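You operate a simulated robot arm through the tools that you are given. There is no shell and no other tool.

You run a simulated robot arm. Do the job below in one go: nothing can be reset, and whatever is moved stays where it is left.

TASK
Unlock the grey case and set out both power banks.
Fine: turn the lock dial to the number on the lock code card and free the latch; the teal power bank goes in the green bay, the white one in the purple bay; the lid stays open. Set down upright: what you pick out.

Only the result counts: the job must be done as asked and must still hold three seconds after the hand-in. Knocking over, shifting, dropping, spilling or breaking anything else fails it. A push-on lid holds only when it is set on centred and level and pressed home; a screw cap is set on level and turned clockwise until tight.

THE ROBOT
A 6-joint arm with a fingered hand, fixed in place. Base frame: the origin is at the foot of the arm, x ahead of it, y to its left, z up. Readings come in mm, degrees, newtons and seconds.
With the tool pointing down near the work surface it reaches from about 320 to 820 mm from the base axis. Its first joint turns from -166.0 to 166.0 degrees. Payload 4 kg.
The tool frame sits at the grasp point between the pads (the TCP): z along the fingers, y along the line on which they close. The tips reach 26 mm beyond it. The gripper opens to 132 mm. The gripper's body begins 73 mm behind the TCP. The gripper is a hand of 5 fingers: y runs from the thumb to the fingers, the wrist lies at [0, 0, -239] in the tool frame, and closing takes about 1.5 s.
Orientation is told as [roll, pitch, yaw] about the base's x, y, z axes, in that order, counted from this pose: with the fingers straight down and closing along the base's y, the tool's x points along the base's -x, its y along +y and its z along -z.

THE INTERFACE
- The arm moves only by the tool servo_tool. Its argument "series" is a list of rows, each a list of 3 entries, a list of its own where there are three numbers: the closure, from 0 (fully open) to 1 (shut), then the shift along the base's x, y, z in mm, then the turn, a rotation vector about the base's x, y, z in rad. In form: [[fingers, [x, y, z], [wx, wy, wz]], ...]. A call has 1 to 20 rows; each row is the pose to reach, as a shift and turn from the pose commanded when the call began. Each row takes 0.2 s and may step no farther than 50 mm and 8.6 degrees from the row before; otherwise, or with a gripper value out of range, the whole call is refused. A pose out of reach is approached as far as the arm can. The call stops where the force on the tool passes 90 N (or 10 N more than at its start, if that is more) or the arm is blocked; 0.2 s more then pass. The fingers move at their own pace (about 45 mm/s each) and stop on an object; they squeeze with about 26 N. The grip force told is the motor's: it shows also when the fingers shut on nothing. Time passes only in rows, and 0.2 s behind the last, so rows that repeat a pose let the fingers close. The reply holds the time, the measured pose of the TCP, the force on the tool along the base axes, the opening and the grip force, in the units named above and with some noise, with the torque about the TCP (base axes, N m) and any sound that the robot's microphone picked up.
- Cameras (640 x 400 px; columns grow to the right, rows downward): "scene" is fixed at [49.6, 501, 1580.1]; the picture's right is [-0.41, -0.91, 0.00], its down [-0.64, 0.29, -0.72] and it looks along [0.65, -0.29, -0.70] (base axes); focal length 318 px, centre (320, 200). "wrist" rides on the gripper at [84, 2, -97] in the tool frame; the picture's right is [-0.02, 1.00, 0.00], its down [-0.75, -0.01, -0.66] and it looks along [-0.66, -0.01, 0.75] (tool axes); focal length 270 px, centre (320, 200). There is no depth. A picture from a camera that has moved, and an enlarged one, comes with that camera's place and axes in the base frame and with its lens.
- camera(camera): a new picture of that camera. It takes no simulated time.
- hand_shape(shape): the hand has 5 fingers and takes this shape, open, in about a second: jaw (thumb against the fingers, like two jaws); tri (thumb and two fingers); tip (a fingertip pinch); poke (one finger out to press); point (the index stretched); flat (the hand flat); cup (the hand cupped); fist (a fist). The gripper value then closes the fingers along that shape, each until it touches; the sizes above hold for jaw. It gives what a move gives, with no picture.
- close_up(camera, box): a new picture of the part [left, top, right, bottom] of that camera's present view, enlarged. It takes no simulated time.
- hand_in(): hands the job in; it is judged then, once.

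Places have to be worked out from the pictures, the camera data and where the tool is seen. Open the gripper and draw the arm clear of the work before you hand the job in, unless the task says otherwise.

The tools are called after "Request:" by a JSON object that holds its "name" and its "arguments". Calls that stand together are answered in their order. servo_tool: Moves the arm, as the interface text tells. Its arguments: {"type":"object","properties":{"series":{"type":"array","items":{"type":"array"}}},"required":["series"]} The other tools are called the same way: hand_shape (shape) gives the hand a shape; camera (camera) takes a picture; close_up (camera, box) takes an enlarged picture of a part of a camera's view; hand_in () hands the job in.

At the start:

```text
time: 0.0
tool_pos: [441.7, 134.8, 1293.2]
orientation: [0.1, 0.0, 0.0]
force: [0.0, -0.1, 0.1]
ft_torque: [0.05, 0.02, 0.0]
opening: 131.8
grip_force: 0.0
shape: jaw
```

scene: 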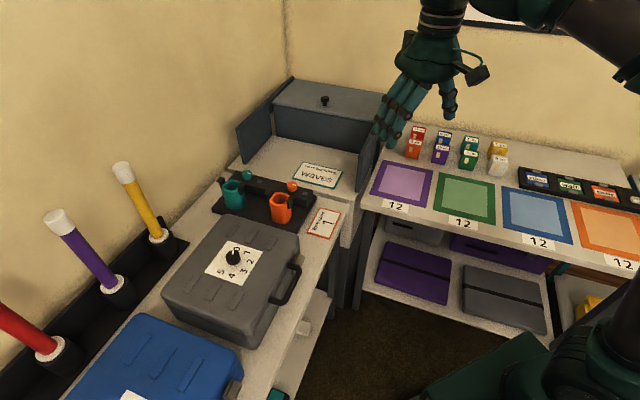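
wrist: 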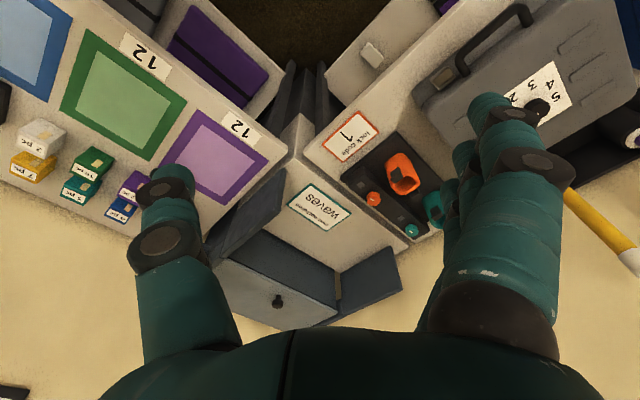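

I'll start by looking closely at the case, the code card and the bays in the scene.

Request:
{"name": "close_up", "arguments": {"camera": "scene", "box": [150, 160, 350, 360]}}

Request:
{"name": "close_up", "arguments": {"camera": "scene", "box": [360, 110, 560, 250]}}

Request:
{"name": "close_up", "arguments": {"camera": "wrist", "box": [300, 0, 640, 240]}}

Request:
{"name": "close_up", "arguments": {"camera": "wrist", "box": [0, 0, 300, 240]}}

```text
2.00 times, centred on (250, 260) of scene
camera zoom: at [49.6, 501.0, 1580.1], right [-0.41, -0.91, 0.0], down [-0.64, 0.29, -0.72], along [0.65, -0.29, -0.7], focal length 637 px, centre (460, 80)
```

zoom: 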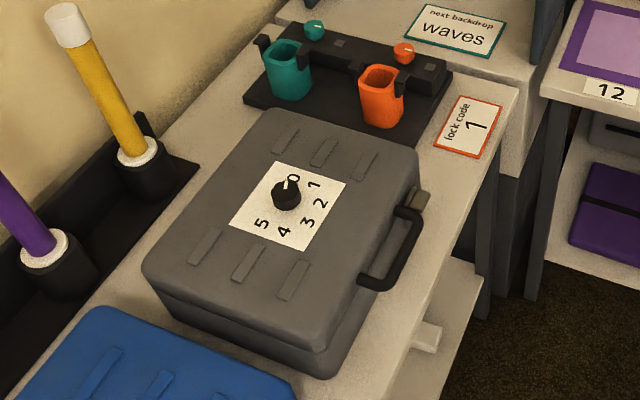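

```text
2.86 times, centred on (460, 180) of scene
camera zoom: at [49.6, 501.0, 1580.1], right [-0.41, -0.91, 0.0], down [-0.64, 0.29, -0.72], along [0.65, -0.29, -0.7], focal length 910 px, centre (-80, 257)
```

zoom: 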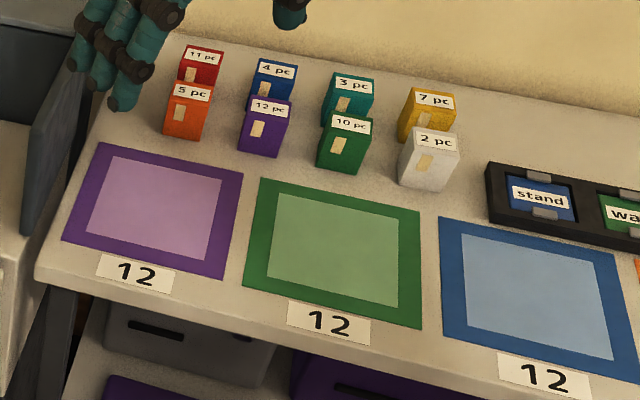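

```text
1.67 times, centred on (470, 120) of wrist
camera zoom: at [358.4, 136.5, 1390.0], right [0.02, 1.0, 0.0], down [0.75, -0.02, 0.66], along [0.66, -0.01, -0.75], focal length 450 px, centre (70, 333)
```

zoom: 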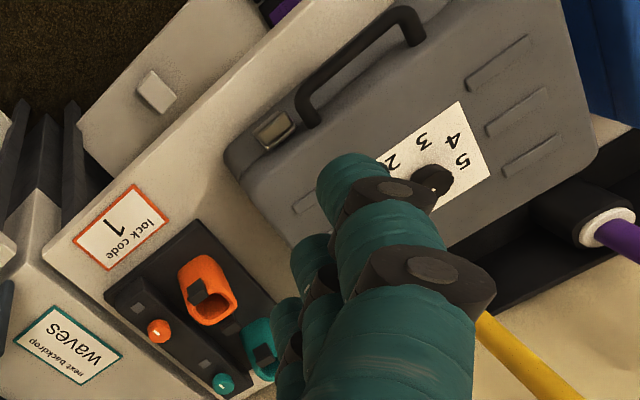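

```text
1.67 times, centred on (150, 120) of wrist
camera zoom: at [358.4, 136.5, 1390.0], right [0.02, 1.0, 0.0], down [0.75, -0.02, 0.66], along [0.66, -0.01, -0.75], focal length 450 px, centre (603, 333)
```

zoom: 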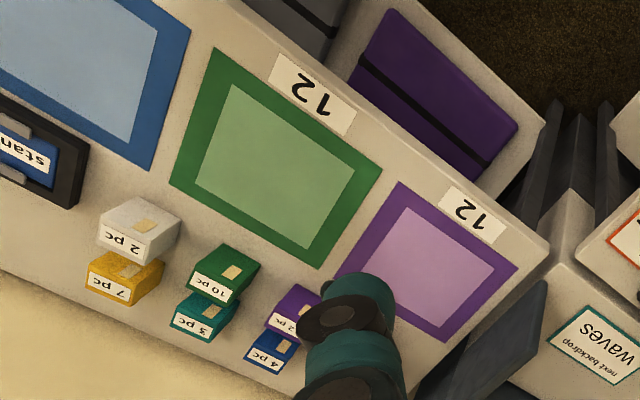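

The card reads "1", and the dial's white mark sits at 0 with numbers running clockwise about 45° apart. The case is yawed about 45°, its handle and latch side facing the robot, with the dial near (557, 509, 930). I'll move the hand towards the front of the case, yawed 45°, for a close look.

Request:
{"name": "servo_tool", "arguments": {"series": [[0, [-9, 26, -24], [0, 0, 0.098]], [0, [-19, 52, -48], [0, 0, 0.196]], [0, [-28, 77, -72], [0, 0, 0.295]], [0, [-38, 103, -97], [0, 0, 0.393]], [0, [-47, 129, -121], [0, 0, 0.491]], [0, [-57, 155, -145], [0, 0, 0.589]], [0, [-66, 180, -169], [0, 0, 0.687]], [0, [-76, 206, -193], [0, 0, 0.785]], [0, [-76, 206, -193], [0, 0, 0.785]]]}}

Request:
{"name": "camera", "arguments": {"camera": "wrist"}}

Request:
{"name": "camera", "arguments": {"camera": "scene"}}

```text
time: 2.0
tool_pos: [368.1, 341.0, 1100.4]
orientation: [0.1, -0.1, 45.1]
force: [-0.2, 0.4, -0.2]
ft_torque: [0.0, -0.03, 0.0]
opening: 131.8
grip_force: 0.0
shape: jaw
```

```text
taken
camera wrist: at [306.2, 282.8, 1197.7], right [-0.69, 0.72, 0.0], down [0.54, 0.52, 0.66], along [0.47, 0.46, -0.75], focal length 270 px, centre (320, 200)
```

wrist: 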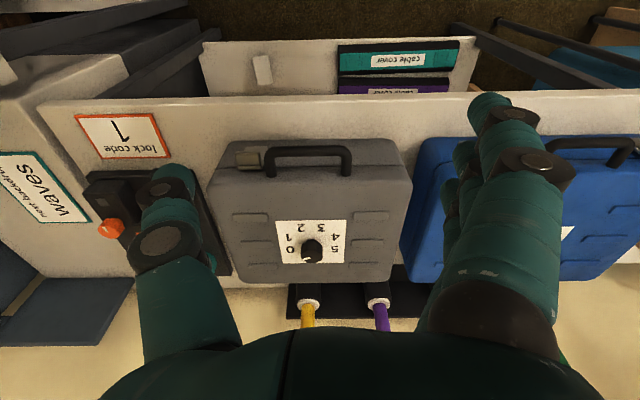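

```text
taken
```

scene: 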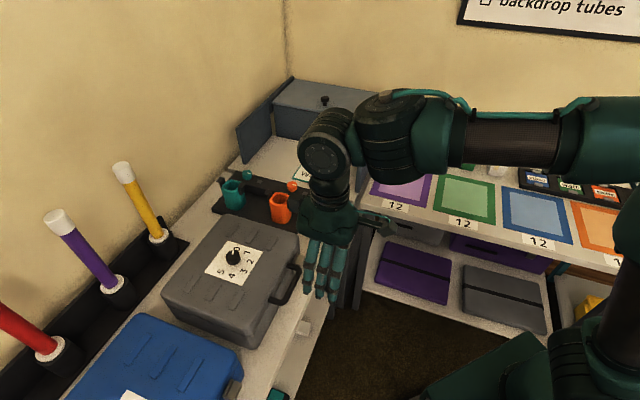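

The view is good; I'll enlarge the case front, latch and dial.

Request:
{"name": "close_up", "arguments": {"camera": "wrist", "box": [200, 120, 420, 300]}}

Request:
{"name": "close_up", "arguments": {"camera": "wrist", "box": [210, 130, 310, 190]}}

Request:
{"name": "close_up", "arguments": {"camera": "scene", "box": [195, 220, 315, 320]}}

Request:
{"name": "close_up", "arguments": {"camera": "wrist", "box": [265, 210, 355, 275]}}

```text
2.22 times, centred on (310, 210) of wrist
camera zoom: at [306.2, 282.8, 1197.7], right [-0.69, 0.72, 0.0], down [0.54, 0.52, 0.66], along [0.47, 0.46, -0.75], focal length 601 px, centre (342, 178)
```

zoom: 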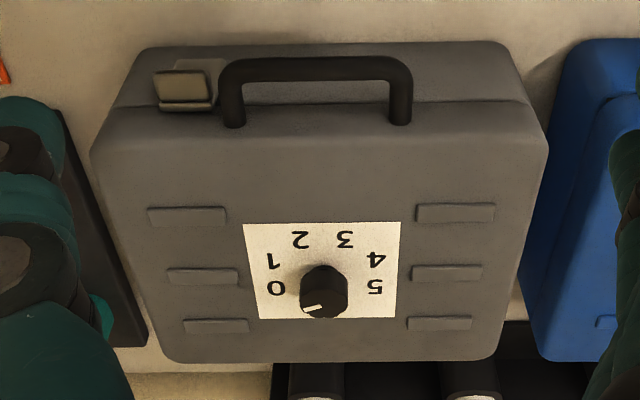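

```text
6.40 times, centred on (260, 160) of wrist
camera zoom: at [306.2, 282.8, 1197.7], right [-0.69, 0.72, 0.0], down [0.54, 0.52, 0.66], along [0.47, 0.46, -0.75], focal length 1730 px, centre (704, 456)
```

zoom: 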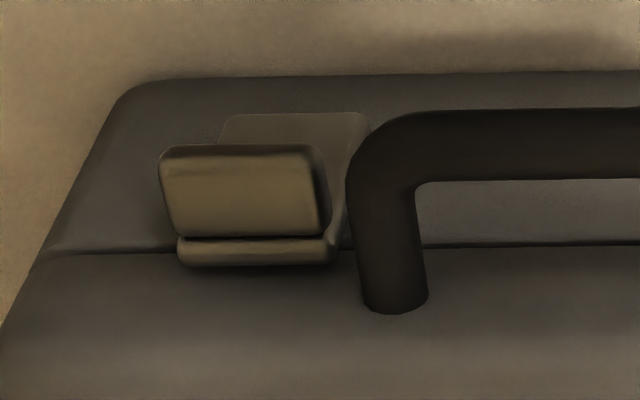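

```text
4.00 times, centred on (255, 270) of scene
camera zoom: at [49.6, 501.0, 1580.1], right [-0.41, -0.91, 0.0], down [-0.64, 0.29, -0.72], along [0.65, -0.29, -0.7], focal length 1274 px, centre (580, -80)
```

zoom: 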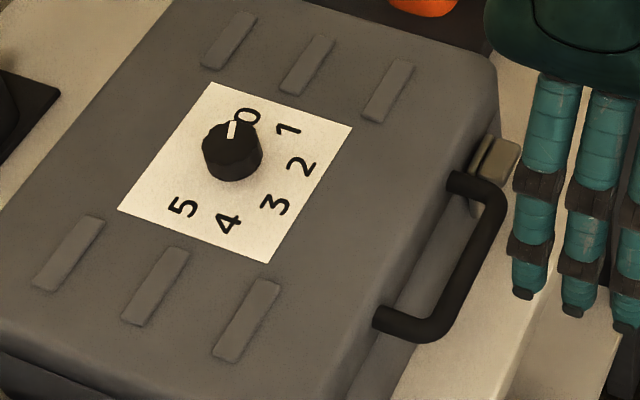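

```text
6.15 times, centred on (310, 242) of wrist
camera zoom: at [306.2, 282.8, 1197.7], right [-0.69, 0.72, 0.0], down [0.54, 0.52, 0.66], along [0.47, 0.46, -0.75], focal length 1663 px, centre (382, -62)
```

zoom: 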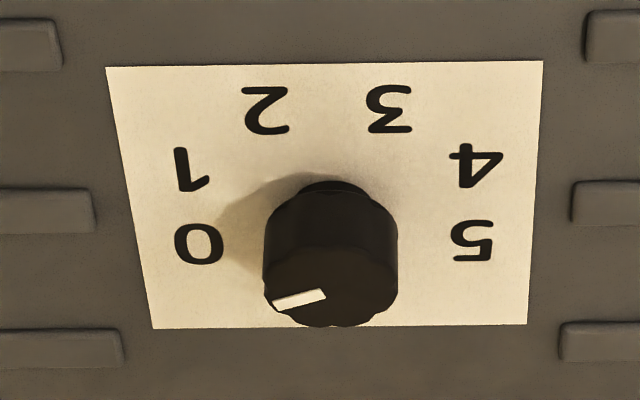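

The dial axis is near (557, 509), the case's lid is at about z 912, and the latch is near (513, 352, 887) on the front face, left of the handle in this view. I'll move closer to the latch to see how it works.

Request:
{"name": "servo_tool", "arguments": {"series": [[0, [20, -14, -25], [0, 0, 0]], [0, [40, -27, -50], [0, 0, 0]], [0, [60, -40, -75], [0, 0, 0]], [0, [80, -54, -100], [0, 0, 0]], [0, [80, -54, -100], [0, 0, 0]]]}}

Request:
{"name": "camera", "arguments": {"camera": "wrist"}}

Request:
{"name": "close_up", "arguments": {"camera": "wrist", "box": [250, 130, 410, 230]}}

```text
time: 3.2
tool_pos: [445.2, 286.4, 1001.9]
orientation: [0.1, 0.0, 45.0]
force: [0.2, -0.4, 0.9]
ft_torque: [0.03, 0.02, -0.03]
opening: 132.0
grip_force: 0.1
shape: jaw
```

```text
taken
camera wrist: at [384.2, 226.8, 1098.1], right [-0.69, 0.72, 0.0], down [0.54, 0.52, 0.66], along [0.47, 0.46, -0.75], focal length 270 px, centre (320, 200)
```

wrist: 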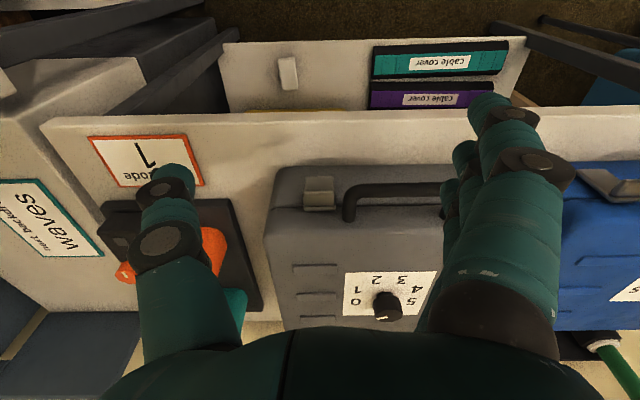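

```text
4.00 times, centred on (330, 180) of wrist
camera zoom: at [384.2, 226.8, 1098.1], right [-0.69, 0.72, 0.0], down [0.54, 0.52, 0.66], along [0.47, 0.46, -0.75], focal length 1081 px, centre (280, 280)
```

zoom: 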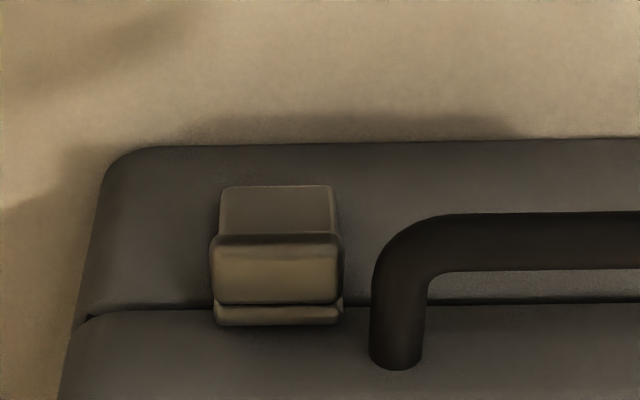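

The latch looks like a block over the parting line, mounted on a plate. I'll back off a bit and tilt the hand forward 40° to get a nearly horizontal view of the latch profile.

Request:
{"name": "servo_tool", "arguments": {"series": [[0, [-7, -7, -14], [0.099, -0.099, 0]], [0, [-14, -14, -28], [0.198, -0.198, 0]], [0, [-21, -21, -42], [0.297, -0.297, 0]], [0, [-28, -28, -56], [0.396, -0.396, 0]], [0, [-28, -28, -70], [0.494, -0.494, 0]], [0, [-28, -28, -70], [0.494, -0.494, 0]]]}}

Request:
{"name": "camera", "arguments": {"camera": "wrist"}}

Request:
{"name": "camera", "arguments": {"camera": "scene"}}

```text
time: 4.6
tool_pos: [417.6, 256.7, 930.1]
orientation: [0.1, -40.1, 44.9]
force: [-0.6, -0.6, 0.3]
ft_torque: [0.03, -0.03, 0.01]
opening: 131.9
grip_force: 0.0
shape: jaw
```

```text
taken
camera wrist: at [327.3, 168.9, 950.1], right [-0.7, 0.72, 0.01], down [0.12, 0.1, 0.99], along [0.71, 0.69, -0.15], focal length 270 px, centre (320, 200)
```

wrist: 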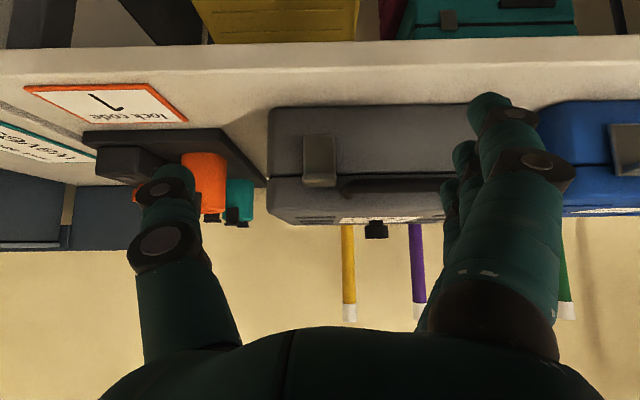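

```text
taken
```

scene: 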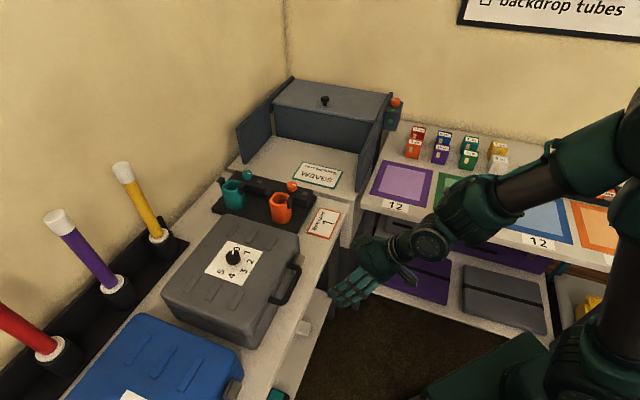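

Request:
{"name": "close_up", "arguments": {"camera": "wrist", "box": [255, 90, 415, 240]}}

Request:
{"name": "close_up", "arguments": {"camera": "wrist", "box": [290, 125, 350, 195]}}

```text
2.67 times, centred on (335, 165) of wrist
camera zoom: at [327.3, 168.9, 950.1], right [-0.7, 0.72, 0.01], down [0.12, 0.1, 0.99], along [0.71, 0.69, -0.15], focal length 721 px, centre (280, 293)
```

zoom: 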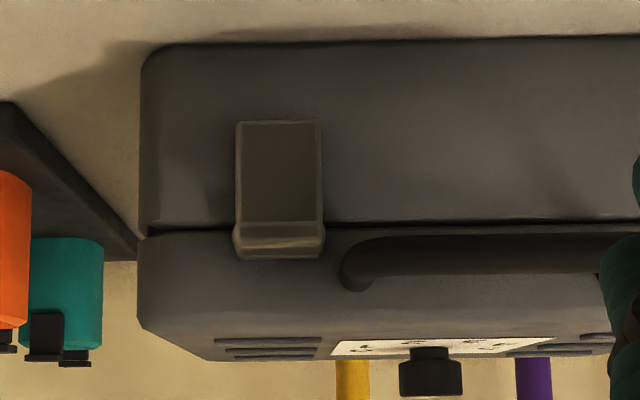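

```text
5.71 times, centred on (320, 160) of wrist
camera zoom: at [327.3, 168.9, 950.1], right [-0.7, 0.72, 0.01], down [0.12, 0.1, 0.99], along [0.71, 0.69, -0.15], focal length 1544 px, centre (320, 429)
```

zoom: 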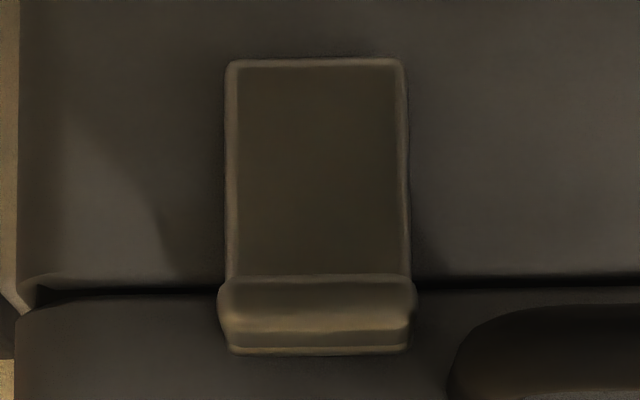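

The latch is a plate on the case body (z about 844–884) with a pull lip at the top (z about 884–897, about 32 mm wide) over the parting line; the handle is on the lid. First comes the dial: I'll straighten the hand, half close it and move above the knob.

Request:
{"name": "servo_tool", "arguments": {"series": [[0.2, [0, 0, 20], [-0.099, 0.099, 0]], [0.4, [0, 0, 45], [-0.198, 0.198, 0]], [0.45, [0, 0, 70], [-0.297, 0.297, 0]], [0.45, [0, 0, 95], [-0.396, 0.396, 0]], [0.45, [10, 18, 110], [-0.494, 0.494, 0]], [0.45, [30, 54, 110], [-0.494, 0.494, 0]], [0.45, [50, 90, 110], [-0.494, 0.494, 0]], [0.45, [70, 126, 110], [-0.494, 0.494, 0]], [0.45, [90, 162, 110], [-0.494, 0.494, 0]], [0.45, [110, 198, 110], [-0.494, 0.494, 0]], [0.45, [130, 234, 110], [-0.494, 0.494, 0]], [0.45, [139, 250, 110], [-0.494, 0.494, 0]], [0.45, [139, 250, 110], [-0.494, 0.494, 0]]]}}

Request:
{"name": "camera", "arguments": {"camera": "wrist"}}

Request:
{"name": "camera", "arguments": {"camera": "scene"}}

```text
time: 7.4
tool_pos: [557.3, 510.7, 1042.7]
orientation: [0.0, 0.0, 44.9]
force: [-0.5, 0.4, -0.7]
ft_torque: [-0.01, 0.0, -0.02]
opening: 73.4
grip_force: 0.0
shape: jaw
```

```text
taken
camera wrist: at [497.2, 452.0, 1139.0], right [-0.69, 0.72, 0.0], down [0.54, 0.52, 0.66], along [0.47, 0.46, -0.75], focal length 270 px, centre (320, 200)
```

wrist: 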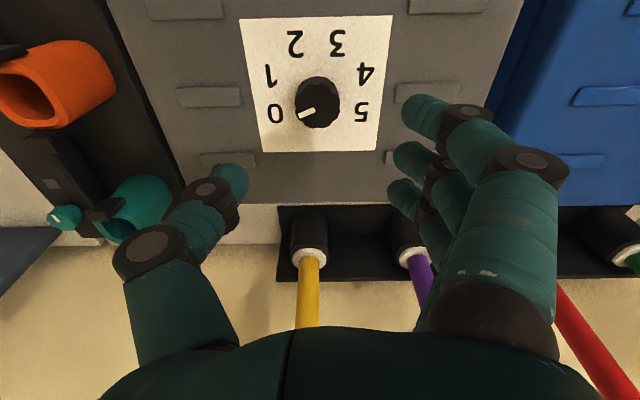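

```text
taken
```

scene: 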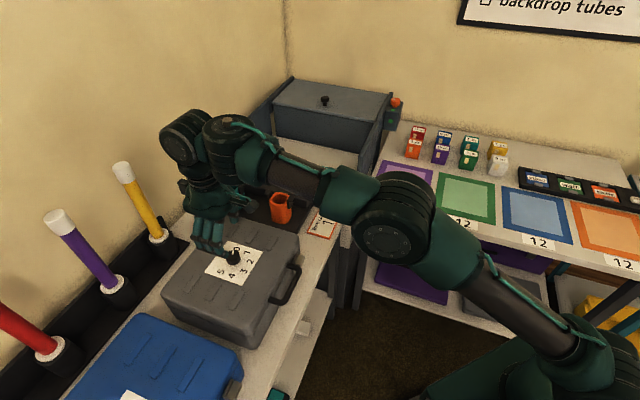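

The hand hovers above the knob. I'll enlarge the wrist view to check the centring before I descend.

Request:
{"name": "close_up", "arguments": {"camera": "wrist", "box": [230, 10, 410, 160]}}

Request:
{"name": "close_up", "arguments": {"camera": "scene", "box": [165, 180, 315, 320]}}

```text
2.67 times, centred on (320, 85) of wrist
camera zoom: at [497.2, 452.0, 1139.0], right [-0.69, 0.72, 0.0], down [0.54, 0.52, 0.66], along [0.47, 0.46, -0.75], focal length 721 px, centre (320, 507)
```

zoom: 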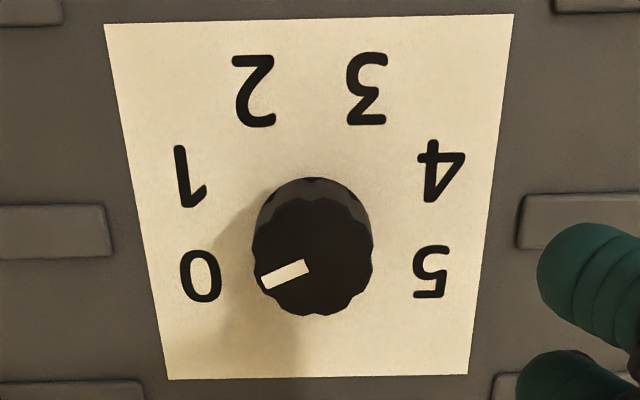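

```text
2.86 times, centred on (240, 250) of scene
camera zoom: at [49.6, 501.0, 1580.1], right [-0.41, -0.91, 0.0], down [-0.64, 0.29, -0.72], along [0.65, -0.29, -0.7], focal length 910 px, centre (549, 57)
```

zoom: 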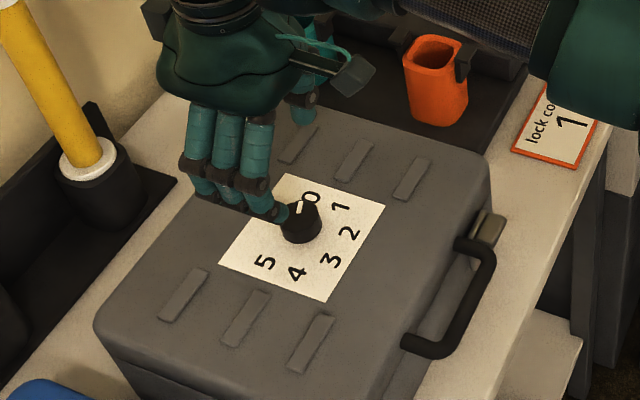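

The knob axis is within about 1.5 mm of the tool axis, its top at about z 935 and the plate at about z 910. I'll descend so the fingertips end about 5 mm above the lid, still half open.

Request:
{"name": "servo_tool", "arguments": {"series": [[0.45, [1, -1, -35], [0, 0, 0]], [0.45, [1, -1, -65], [0, 0, 0]], [0.45, [1, -1, -85], [0, 0, 0]], [0.45, [1, -1, -99], [0, 0, 0]], [0.45, [1, -1, -99], [0, 0, 0]]]}}

Request:
{"name": "camera", "arguments": {"camera": "wrist"}}

Request:
{"name": "close_up", "arguments": {"camera": "scene", "box": [165, 180, 315, 320]}}

```text
time: 8.6
tool_pos: [559.0, 509.0, 945.9]
orientation: [0.0, -0.4, 45.0]
force: [-2.5, -3.9, 38.5]
ft_torque: [0.67, 1.14, 0.3]
opening: 72.5
grip_force: 0.1
shape: jaw
```

```text
taken
camera wrist: at [497.9, 450.0, 1041.9], right [-0.69, 0.72, 0.0], down [0.54, 0.52, 0.66], along [0.48, 0.46, -0.75], focal length 270 px, centre (320, 200)
```

wrist: 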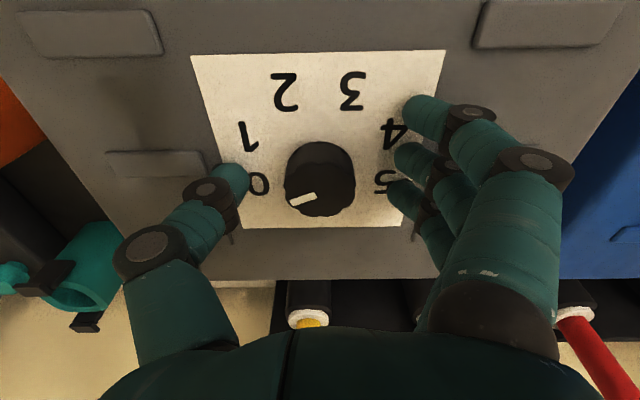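

```text
2.86 times, centred on (240, 250) of scene
camera zoom: at [49.6, 501.0, 1580.1], right [-0.41, -0.91, 0.0], down [-0.64, 0.29, -0.72], along [0.65, -0.29, -0.7], focal length 910 px, centre (549, 57)
```

zoom: 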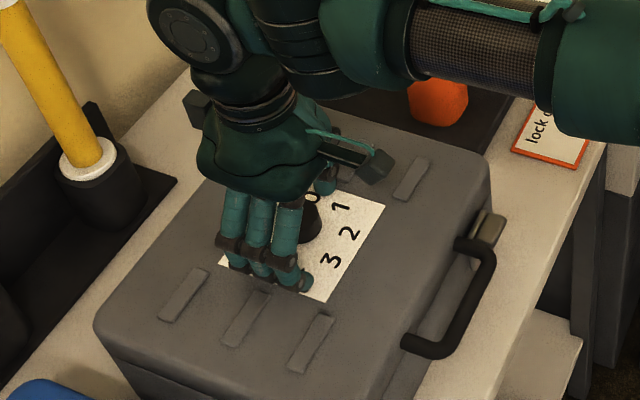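

The force reads 38 N upward, so the fingertips already touch the lid. I'll rise by 7 mm and then close on the knob.

Request:
{"name": "servo_tool", "arguments": {"series": [[0.45, [0, 0, 7], [0, 0, 0]], [0.45, [0, 0, 7], [0, 0, 0]]]}}

Request:
{"name": "camera", "arguments": {"camera": "wrist"}}

```text
time: 9.2
tool_pos: [559.2, 507.3, 945.7]
orientation: [0.1, 0.1, 45.0]
force: [0.2, 0.5, -0.5]
ft_torque: [0.02, 0.02, 0.0]
opening: 72.7
grip_force: 0.2
shape: jaw
```

```text
taken
camera wrist: at [498.4, 449.5, 1043.9], right [-0.69, 0.72, 0.0], down [0.55, 0.52, 0.66], along [0.47, 0.45, -0.76], focal length 270 px, centre (320, 200)
```

wrist: 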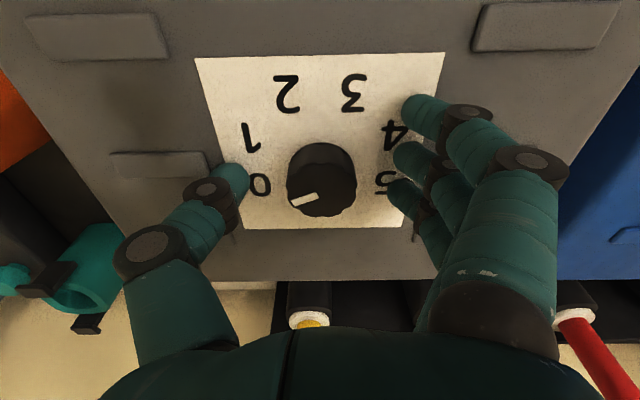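

The force is now zero and the knob sits between the thumb and fingers. I'll close on the knob.

Request:
{"name": "servo_tool", "arguments": {"series": [[0.6, [0, 0, 0], [0, 0, 0]], [0.8, [0, 0, 0], [0, 0, 0]], [0.95, [0, 0, 0], [0, 0, 0]], [0.95, [0, 0, 0], [0, 0, 0]], [0.95, [0, 0, 0], [0, 0, 0]]]}}

Request:
{"name": "camera", "arguments": {"camera": "wrist"}}

Request:
{"name": "close_up", "arguments": {"camera": "scene", "box": [165, 180, 315, 320]}}

```text
time: 10.4
tool_pos: [558.8, 508.3, 948.4]
orientation: [0.0, -0.1, 44.9]
force: [2.7, -0.5, -0.6]
ft_torque: [0.02, -0.01, -0.02]
opening: 15.1
grip_force: 10.8
shape: jaw
```

```text
taken
camera wrist: at [498.7, 449.5, 1045.8], right [-0.69, 0.72, 0.0], down [0.54, 0.52, 0.66], along [0.47, 0.46, -0.75], focal length 270 px, centre (320, 200)
```

wrist: 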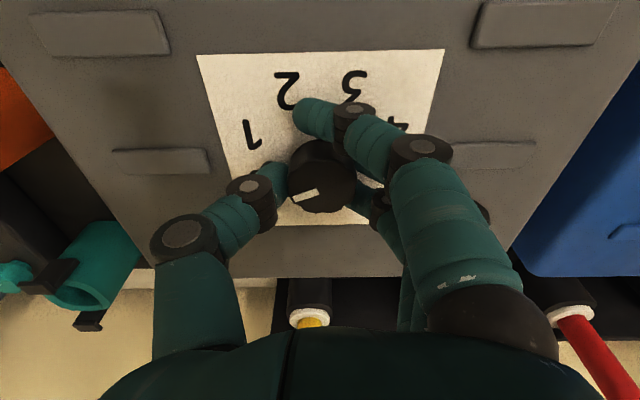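

```text
2.86 times, centred on (240, 250) of scene
camera zoom: at [49.6, 501.0, 1580.1], right [-0.41, -0.91, 0.0], down [-0.64, 0.29, -0.72], along [0.65, -0.29, -0.7], focal length 910 px, centre (549, 57)
```

zoom: 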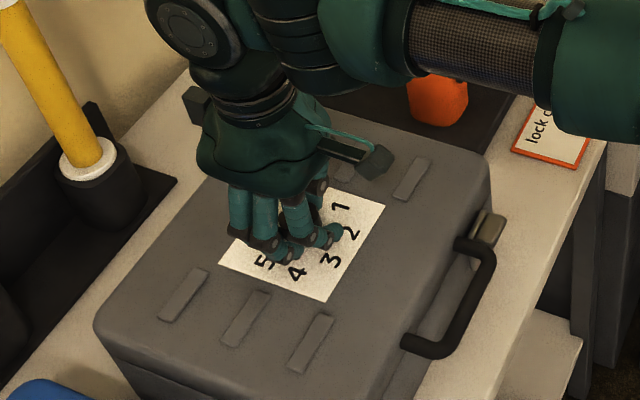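

The thumb and fingers hold the knob. I'll turn it clockwise (seen from above) by 45° about the tool axis.

Request:
{"name": "servo_tool", "arguments": {"series": [[0.95, [0, 0, 0], [0, 0, -0.1]], [0.95, [0, 0, 0], [0, 0, -0.2]], [0.95, [0, 0, 0], [0, 0, -0.3]], [0.95, [0, 0, 0], [0, 0, -0.4]], [0.95, [0, 0, 0], [0, 0, -0.5]], [0.95, [0, 0, 0], [0, 0, -0.6]], [0.95, [0, 0, 0], [0, 0, -0.7]], [0.95, [0, 0, 0], [0, 0, -0.785]], [0.95, [0, 0, 0], [0, 0, -0.785]]]}}

Request:
{"name": "camera", "arguments": {"camera": "wrist"}}

Request:
{"name": "close_up", "arguments": {"camera": "scene", "box": [165, 180, 315, 320]}}

```text
time: 12.4
tool_pos: [559.1, 507.0, 947.6]
orientation: [0.1, -0.1, -0.3]
force: [20.9, -23.0, 7.1]
ft_torque: [-0.49, -0.36, 0.15]
opening: 15.6
grip_force: 25.6
shape: jaw
```

```text
taken
camera wrist: at [474.8, 509.0, 1045.3], right [0.02, 1.0, 0.0], down [0.75, -0.02, 0.66], along [0.66, -0.01, -0.75], focal length 270 px, centre (320, 200)
```

wrist: 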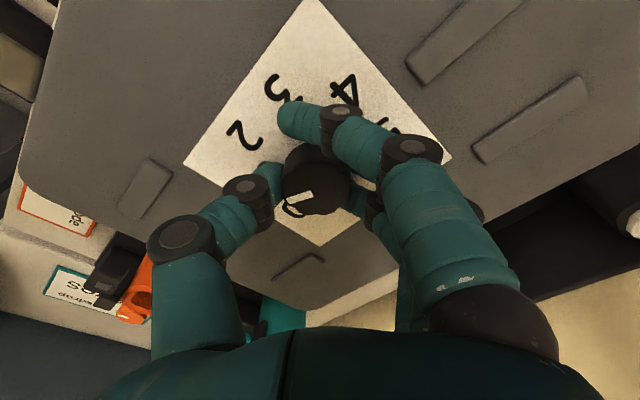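

```text
2.86 times, centred on (240, 250) of scene
camera zoom: at [49.6, 501.0, 1580.1], right [-0.41, -0.91, 0.0], down [-0.64, 0.29, -0.72], along [0.65, -0.29, -0.7], focal length 910 px, centre (549, 57)
```

zoom: 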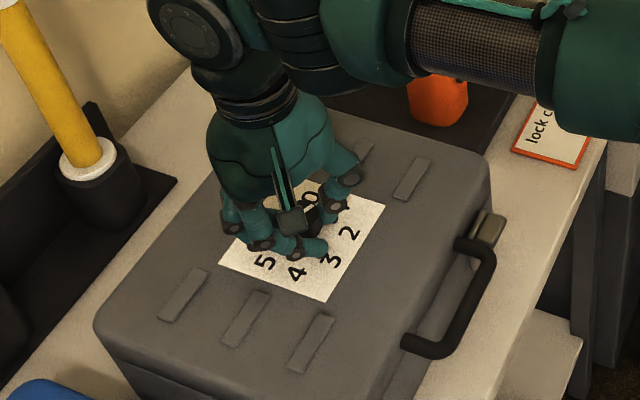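

The pointer turned along with the hand. I'll open the fingers and rise to check where the pointer stands.

Request:
{"name": "servo_tool", "arguments": {"series": [[0.6, [0, 0, 0], [0, 0, 0]], [0.45, [0, 0, 0], [0, 0, 0]], [0.45, [0, 0, 0], [0, 0, 0]], [0.45, [0, 0, 25], [0, 0, 0]], [0.45, [0, 0, 60], [0, 0, 0]], [0.45, [0, 0, 100], [0, 0, 0]], [0.45, [0, 0, 100], [0, 0, 0]]]}}

Request:
{"name": "camera", "arguments": {"camera": "wrist"}}

Request:
{"name": "close_up", "arguments": {"camera": "scene", "box": [165, 180, 315, 320]}}

```text
time: 14.0
tool_pos: [555.3, 507.1, 1049.7]
orientation: [0.0, 0.0, 0.1]
force: [-1.1, 0.6, -0.7]
ft_torque: [0.02, -0.01, -0.02]
opening: 71.5
grip_force: 0.2
shape: jaw
```

```text
taken
camera wrist: at [471.8, 509.1, 1145.5], right [0.02, 1.0, 0.0], down [0.75, -0.02, 0.66], along [0.66, -0.01, -0.75], focal length 270 px, centre (320, 200)
```

wrist: 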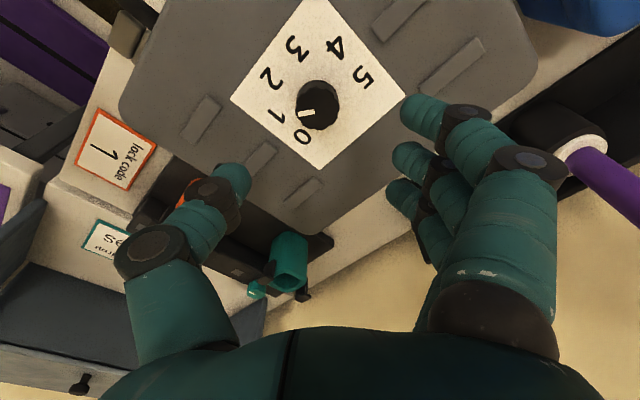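

```text
2.86 times, centred on (240, 250) of scene
camera zoom: at [49.6, 501.0, 1580.1], right [-0.41, -0.91, 0.0], down [-0.64, 0.29, -0.72], along [0.65, -0.29, -0.7], focal length 910 px, centre (549, 57)
```

zoom: 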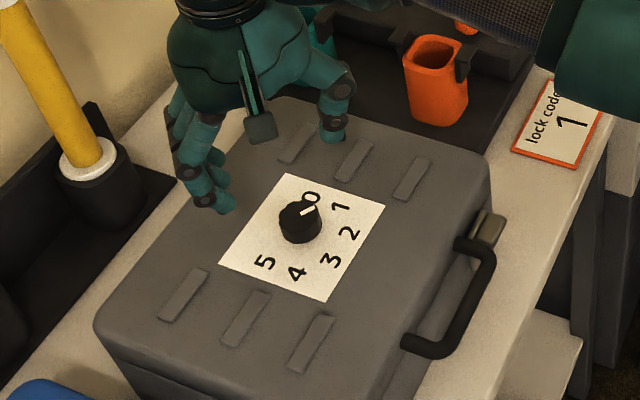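

Request:
{"name": "close_up", "arguments": {"camera": "wrist", "box": [230, 10, 410, 160]}}

Request:
{"name": "close_up", "arguments": {"camera": "scene", "box": [200, 230, 270, 290]}}

```text
2.67 times, centred on (320, 85) of wrist
camera zoom: at [471.8, 509.1, 1145.5], right [0.02, 1.0, 0.0], down [0.75, -0.02, 0.66], along [0.66, -0.01, -0.75], focal length 721 px, centre (320, 507)
```

zoom: 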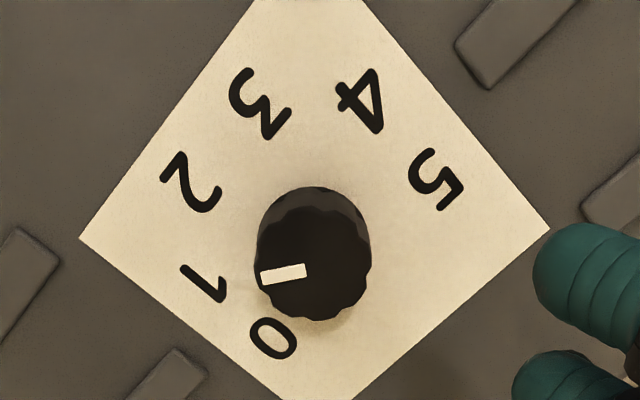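

```text
6.67 times, centred on (235, 260) of scene
camera zoom: at [49.6, 501.0, 1580.1], right [-0.41, -0.91, 0.0], down [-0.64, 0.29, -0.72], along [0.65, -0.29, -0.7], focal length 2122 px, centre (887, -200)
```

zoom: 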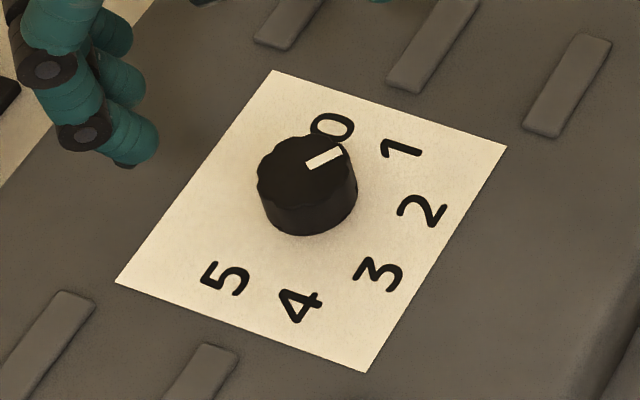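

The pointer lies about 6–10° past "1" (closing the fingers turned the knob a little extra). I'll regrip the knob and trim it back; first down and close, then look at the pointer.

Request:
{"name": "servo_tool", "arguments": {"series": [[0.45, [0, 1, -40], [0, 0, 0]], [0.45, [0, 1, -75], [0, 0, 0]], [0.45, [0, 1, -99], [0, 0, 0]], [0.45, [0, 1, -99], [0, 0, 0]]]}}

Request:
{"name": "close_up", "arguments": {"camera": "wrist", "box": [230, 70, 410, 220]}}

Request:
{"name": "servo_tool", "arguments": {"series": [[0.6, [0, 0, 0], [0, 0, 0]], [0.75, [0, 0, 0], [0, 0, 0]], [0.75, [0, 0, 0], [0, 0, 0]], [0.75, [0, 0, 0], [0, 0, 0]]]}}

Request:
{"name": "close_up", "arguments": {"camera": "wrist", "box": [230, 70, 410, 220]}}

```text
time: 15.0
tool_pos: [558.1, 508.7, 950.4]
orientation: [0.2, 0.1, 0.0]
force: [0.2, 0.7, -0.1]
ft_torque: [0.0, 0.0, 0.0]
opening: 72.0
grip_force: 0.1
shape: jaw
```

```text
2.67 times, centred on (320, 145) of wrist
camera zoom: at [473.0, 509.1, 1047.1], right [0.02, 1.0, 0.0], down [0.75, -0.02, 0.66], along [0.66, -0.01, -0.75], focal length 721 px, centre (320, 347)
```

zoom: 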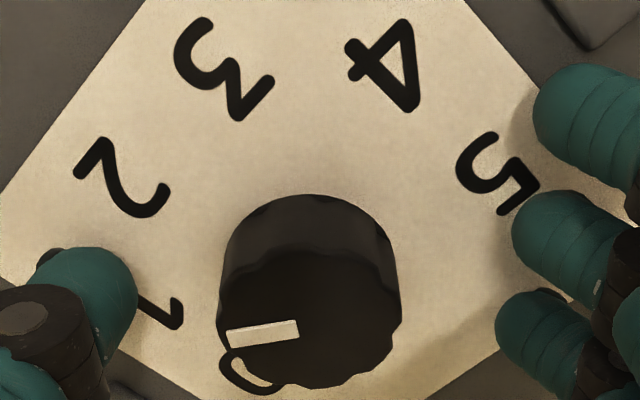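

```text
time: 16.0
tool_pos: [557.6, 507.6, 950.2]
orientation: [0.2, -0.1, 0.0]
force: [-0.7, -0.8, 0.2]
ft_torque: [-0.04, 0.0, 0.03]
opening: 34.3
grip_force: 0.1
shape: jaw
```

```text
2.67 times, centred on (320, 145) of wrist
camera zoom: at [473.1, 509.1, 1047.4], right [0.02, 1.0, 0.0], down [0.75, -0.02, 0.66], along [0.66, -0.01, -0.75], focal length 721 px, centre (320, 347)
```

zoom: 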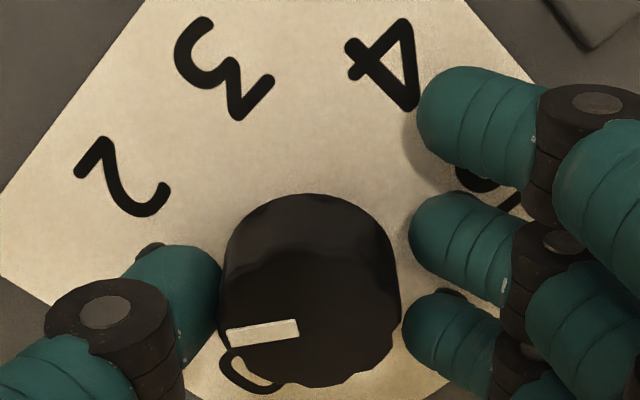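

At close range the pointer reads about 11° past the "1" direction. I'll close on the knob and see how the pointer shifts with gripping.

Request:
{"name": "servo_tool", "arguments": {"series": [[0.85, [0, 0, 0], [0, 0, 0]], [0.95, [0, 0, 0], [0, 0, 0]], [0.95, [0, 0, 0], [0, 0, 0]], [0.95, [0, 0, 0], [0, 0, 0]]]}}

Request:
{"name": "close_up", "arguments": {"camera": "wrist", "box": [230, 70, 410, 220]}}

```text
time: 17.0
tool_pos: [556.9, 506.5, 949.8]
orientation: [0.0, 0.1, 0.0]
force: [-0.6, -9.7, -1.2]
ft_torque: [-0.12, 0.02, 0.0]
opening: 15.4
grip_force: 26.1
shape: jaw
```

```text
2.67 times, centred on (320, 145) of wrist
camera zoom: at [473.4, 508.4, 1047.2], right [0.02, 1.0, 0.0], down [0.75, -0.02, 0.66], along [0.66, -0.01, -0.75], focal length 721 px, centre (320, 347)
```

zoom: 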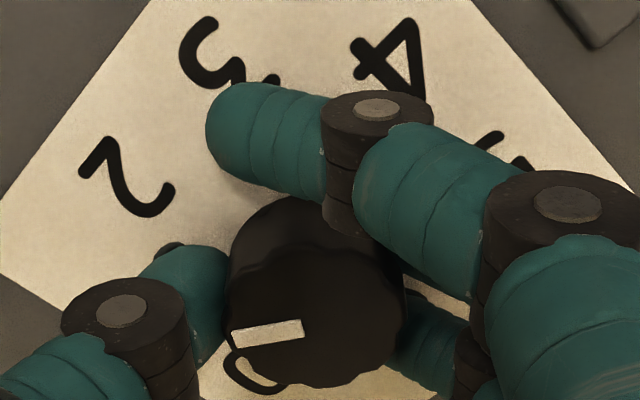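

Gripping changed the pointer very little this time. I'll rotate counter-clockwise by 11°.

Request:
{"name": "servo_tool", "arguments": {"series": [[0.95, [0, 0, 0], [0, 0, 0.06]], [0.95, [0, 0, 0], [0, 0, 0.13]], [0.95, [0, 0, 0], [0, 0, 0.19]], [0.95, [0, 0, 0], [0, 0, 0.19]]]}}

Request:
{"name": "close_up", "arguments": {"camera": "wrist", "box": [230, 70, 410, 220]}}

Request:
{"name": "servo_tool", "arguments": {"series": [[0.6, [0, 0, 0], [0, 0, 0]], [0.45, [0, 0, 0], [0, 0, 0]], [0.45, [0, 0, 0], [0, 0, 0]], [0.45, [0, 0, 25], [0, 0, 0]], [0.45, [0, 0, 60], [0, 0, 0]], [0.45, [0, 0, 100], [0, 0, 0]], [0.45, [0, 0, 100], [0, 0, 0]]]}}

Request:
{"name": "close_up", "arguments": {"camera": "wrist", "box": [230, 10, 410, 160]}}

Request:
{"name": "close_up", "arguments": {"camera": "scene", "box": [200, 230, 270, 290]}}

```text
time: 18.0
tool_pos: [558.3, 509.6, 949.6]
orientation: [0.1, 0.1, 11.0]
force: [-6.6, -19.0, 8.5]
ft_torque: [-0.38, 0.09, 0.01]
opening: 15.7
grip_force: 26.5
shape: jaw
```

```text
2.67 times, centred on (320, 145) of wrist
camera zoom: at [474.9, 493.3, 1046.5], right [-0.17, 0.99, 0.0], down [0.74, 0.13, 0.66], along [0.65, 0.11, -0.75], focal length 721 px, centre (320, 347)
```

zoom: 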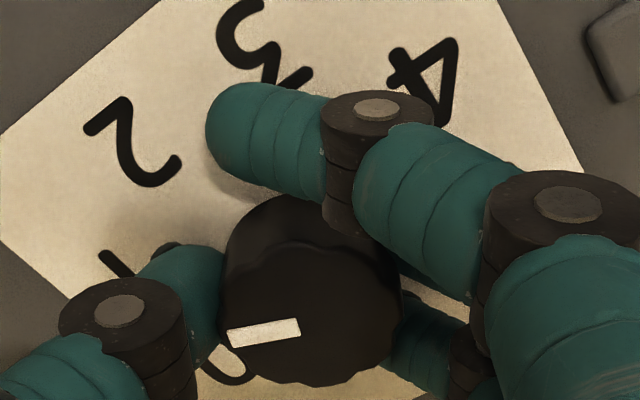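

```text
time: 19.6
tool_pos: [556.7, 510.1, 1051.5]
orientation: [0.1, 0.1, 11.0]
force: [0.1, 0.4, 0.0]
ft_torque: [0.01, 0.01, 0.02]
opening: 71.6
grip_force: 0.0
shape: jaw
```

```text
2.67 times, centred on (320, 85) of wrist
camera zoom: at [473.7, 495.9, 1147.0], right [-0.17, 0.99, 0.0], down [0.74, 0.13, 0.66], along [0.65, 0.11, -0.75], focal length 721 px, centre (320, 507)
```

zoom: 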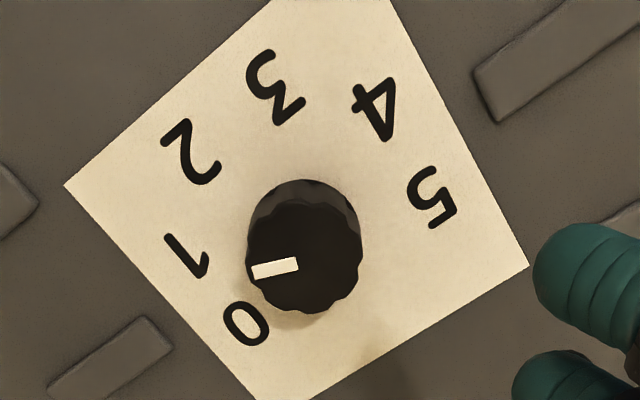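

```text
6.67 times, centred on (235, 260) of scene
camera zoom: at [49.6, 501.0, 1580.1], right [-0.41, -0.91, 0.0], down [-0.64, 0.29, -0.72], along [0.65, -0.29, -0.7], focal length 2122 px, centre (887, -200)
```

zoom: 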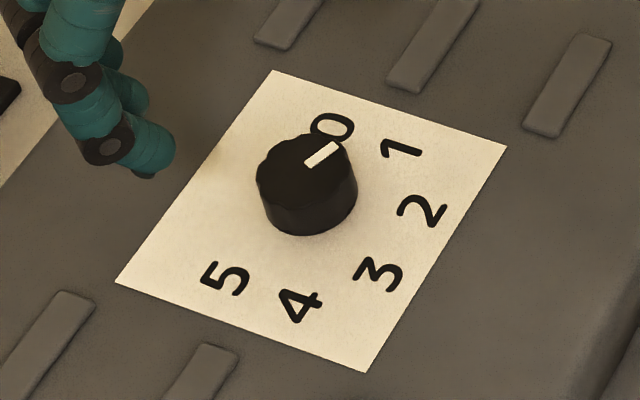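

The pointer now lies within about 3° of "1". Next I'll look at the latch in the scene view for any change.

Request:
{"name": "close_up", "arguments": {"camera": "scene", "box": [250, 235, 330, 315]}}

Request:
{"name": "close_up", "arguments": {"camera": "scene", "box": [200, 330, 330, 400]}}

```text
5.00 times, centred on (290, 275) of scene
camera zoom: at [49.6, 501.0, 1580.1], right [-0.41, -0.91, 0.0], down [-0.64, 0.29, -0.72], along [0.65, -0.29, -0.7], focal length 1592 px, centre (470, -175)
```

zoom: 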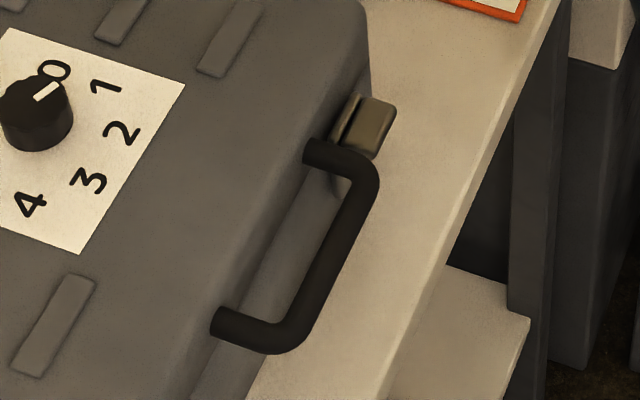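

```text
4.92 times, centred on (265, 365) of scene
camera zoom: at [49.6, 501.0, 1580.1], right [-0.41, -0.91, 0.0], down [-0.64, 0.29, -0.72], along [0.65, -0.29, -0.7], focal length 1567 px, centre (591, -612)
```

zoom: 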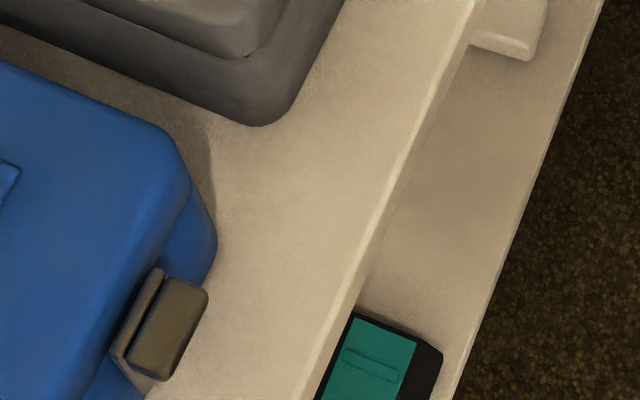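

The sibling blue case shows the same latch: an upright plate with a tab sticking out towards the robot near its top. The tab is near (509, 348), top at about z 897; pressing it down or out should swing it open. I'll move above it and take the poke shape.

Request:
{"name": "servo_tool", "arguments": {"series": [[0.45, [-9.7, -32.2, 10], [0, 0, 0.119]], [0.45, [-19.5, -64.3, 21], [0, 0, 0.237]], [0.45, [-29.2, -96.5, 31], [0, 0, 0.356]], [0.45, [-39, -128.6, 41], [0, 0, 0.475]], [0.45, [-48.7, -160.8, 41], [0, 0, 0.593]], [0.45, [-48.7, -160.8, 41], [0, 0, 0.593]]]}}

Request:
{"name": "hand_shape", "arguments": {"shape": "poke"}}

Request:
{"name": "camera", "arguments": {"camera": "wrist"}}

Request:
{"name": "close_up", "arguments": {"camera": "scene", "box": [190, 160, 350, 320]}}

```text
time: 21.0
tool_pos: [510.0, 346.5, 1089.9]
orientation: [0.0, 0.0, 45.0]
force: [0.3, 0.3, 0.1]
ft_torque: [-0.01, 0.01, 0.01]
opening: 71.6
grip_force: 0.2
shape: jaw
```

```text
time: 21.9
tool_pos: [509.8, 347.7, 1090.2]
orientation: [0.1, -0.1, 44.8]
force: [0.7, 0.0, 0.1]
ft_torque: [0.0, 0.0, 0.0]
opening: 0.0
grip_force: 0.1
shape: poke
```

```text
taken
camera wrist: at [449.4, 289.5, 1186.9], right [-0.69, 0.72, 0.0], down [0.54, 0.52, 0.66], along [0.48, 0.46, -0.75], focal length 270 px, centre (320, 200)
```

wrist: 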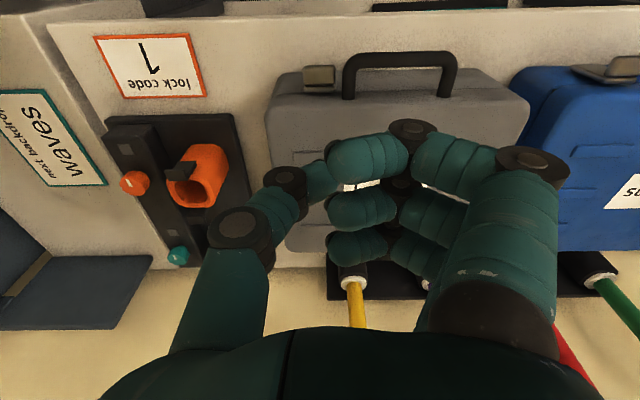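

```text
2.50 times, centred on (270, 240) of scene
camera zoom: at [49.6, 501.0, 1580.1], right [-0.41, -0.91, 0.0], down [-0.64, 0.29, -0.72], along [0.65, -0.29, -0.7], focal length 796 px, centre (445, 100)
```

zoom: 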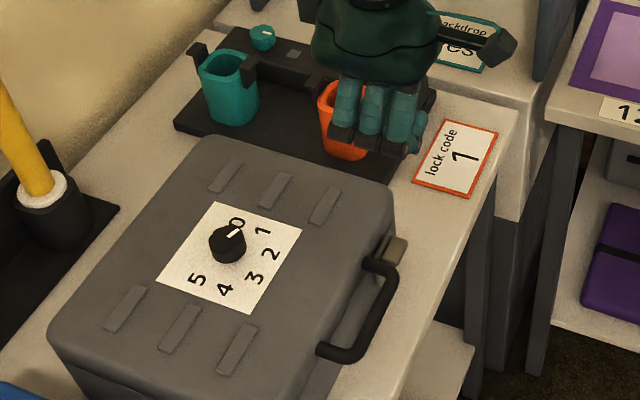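

The poke shape keeps the fingers bent; I'll try the point shape (index stretched) for a clear single-finger probe.

Request:
{"name": "hand_shape", "arguments": {"shape": "point"}}

Request:
{"name": "camera", "arguments": {"camera": "wrist"}}

Request:
{"name": "close_up", "arguments": {"camera": "scene", "box": [190, 160, 350, 320]}}

```text
time: 22.8
tool_pos: [510.4, 347.7, 1091.3]
orientation: [0.2, 0.0, 44.9]
force: [-0.7, 0.5, 0.7]
ft_torque: [-0.01, 0.01, 0.04]
opening: 126.0
grip_force: 0.1
shape: point
```

```text
taken
camera wrist: at [449.4, 289.5, 1186.9], right [-0.69, 0.72, 0.0], down [0.54, 0.52, 0.66], along [0.48, 0.46, -0.75], focal length 270 px, centre (320, 200)
```

wrist: 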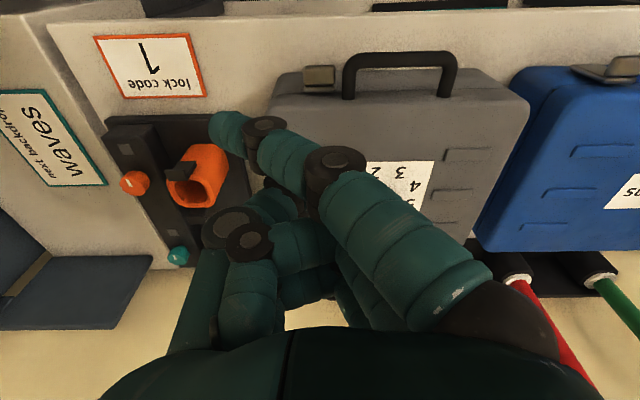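

```text
2.50 times, centred on (270, 240) of scene
camera zoom: at [49.6, 501.0, 1580.1], right [-0.41, -0.91, 0.0], down [-0.64, 0.29, -0.72], along [0.65, -0.29, -0.7], focal length 796 px, centre (445, 100)
```

zoom: 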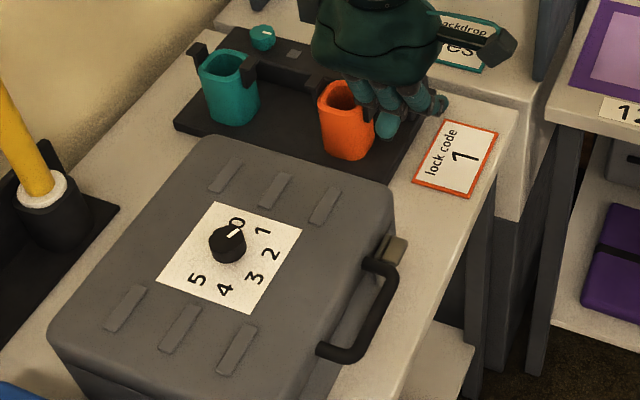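

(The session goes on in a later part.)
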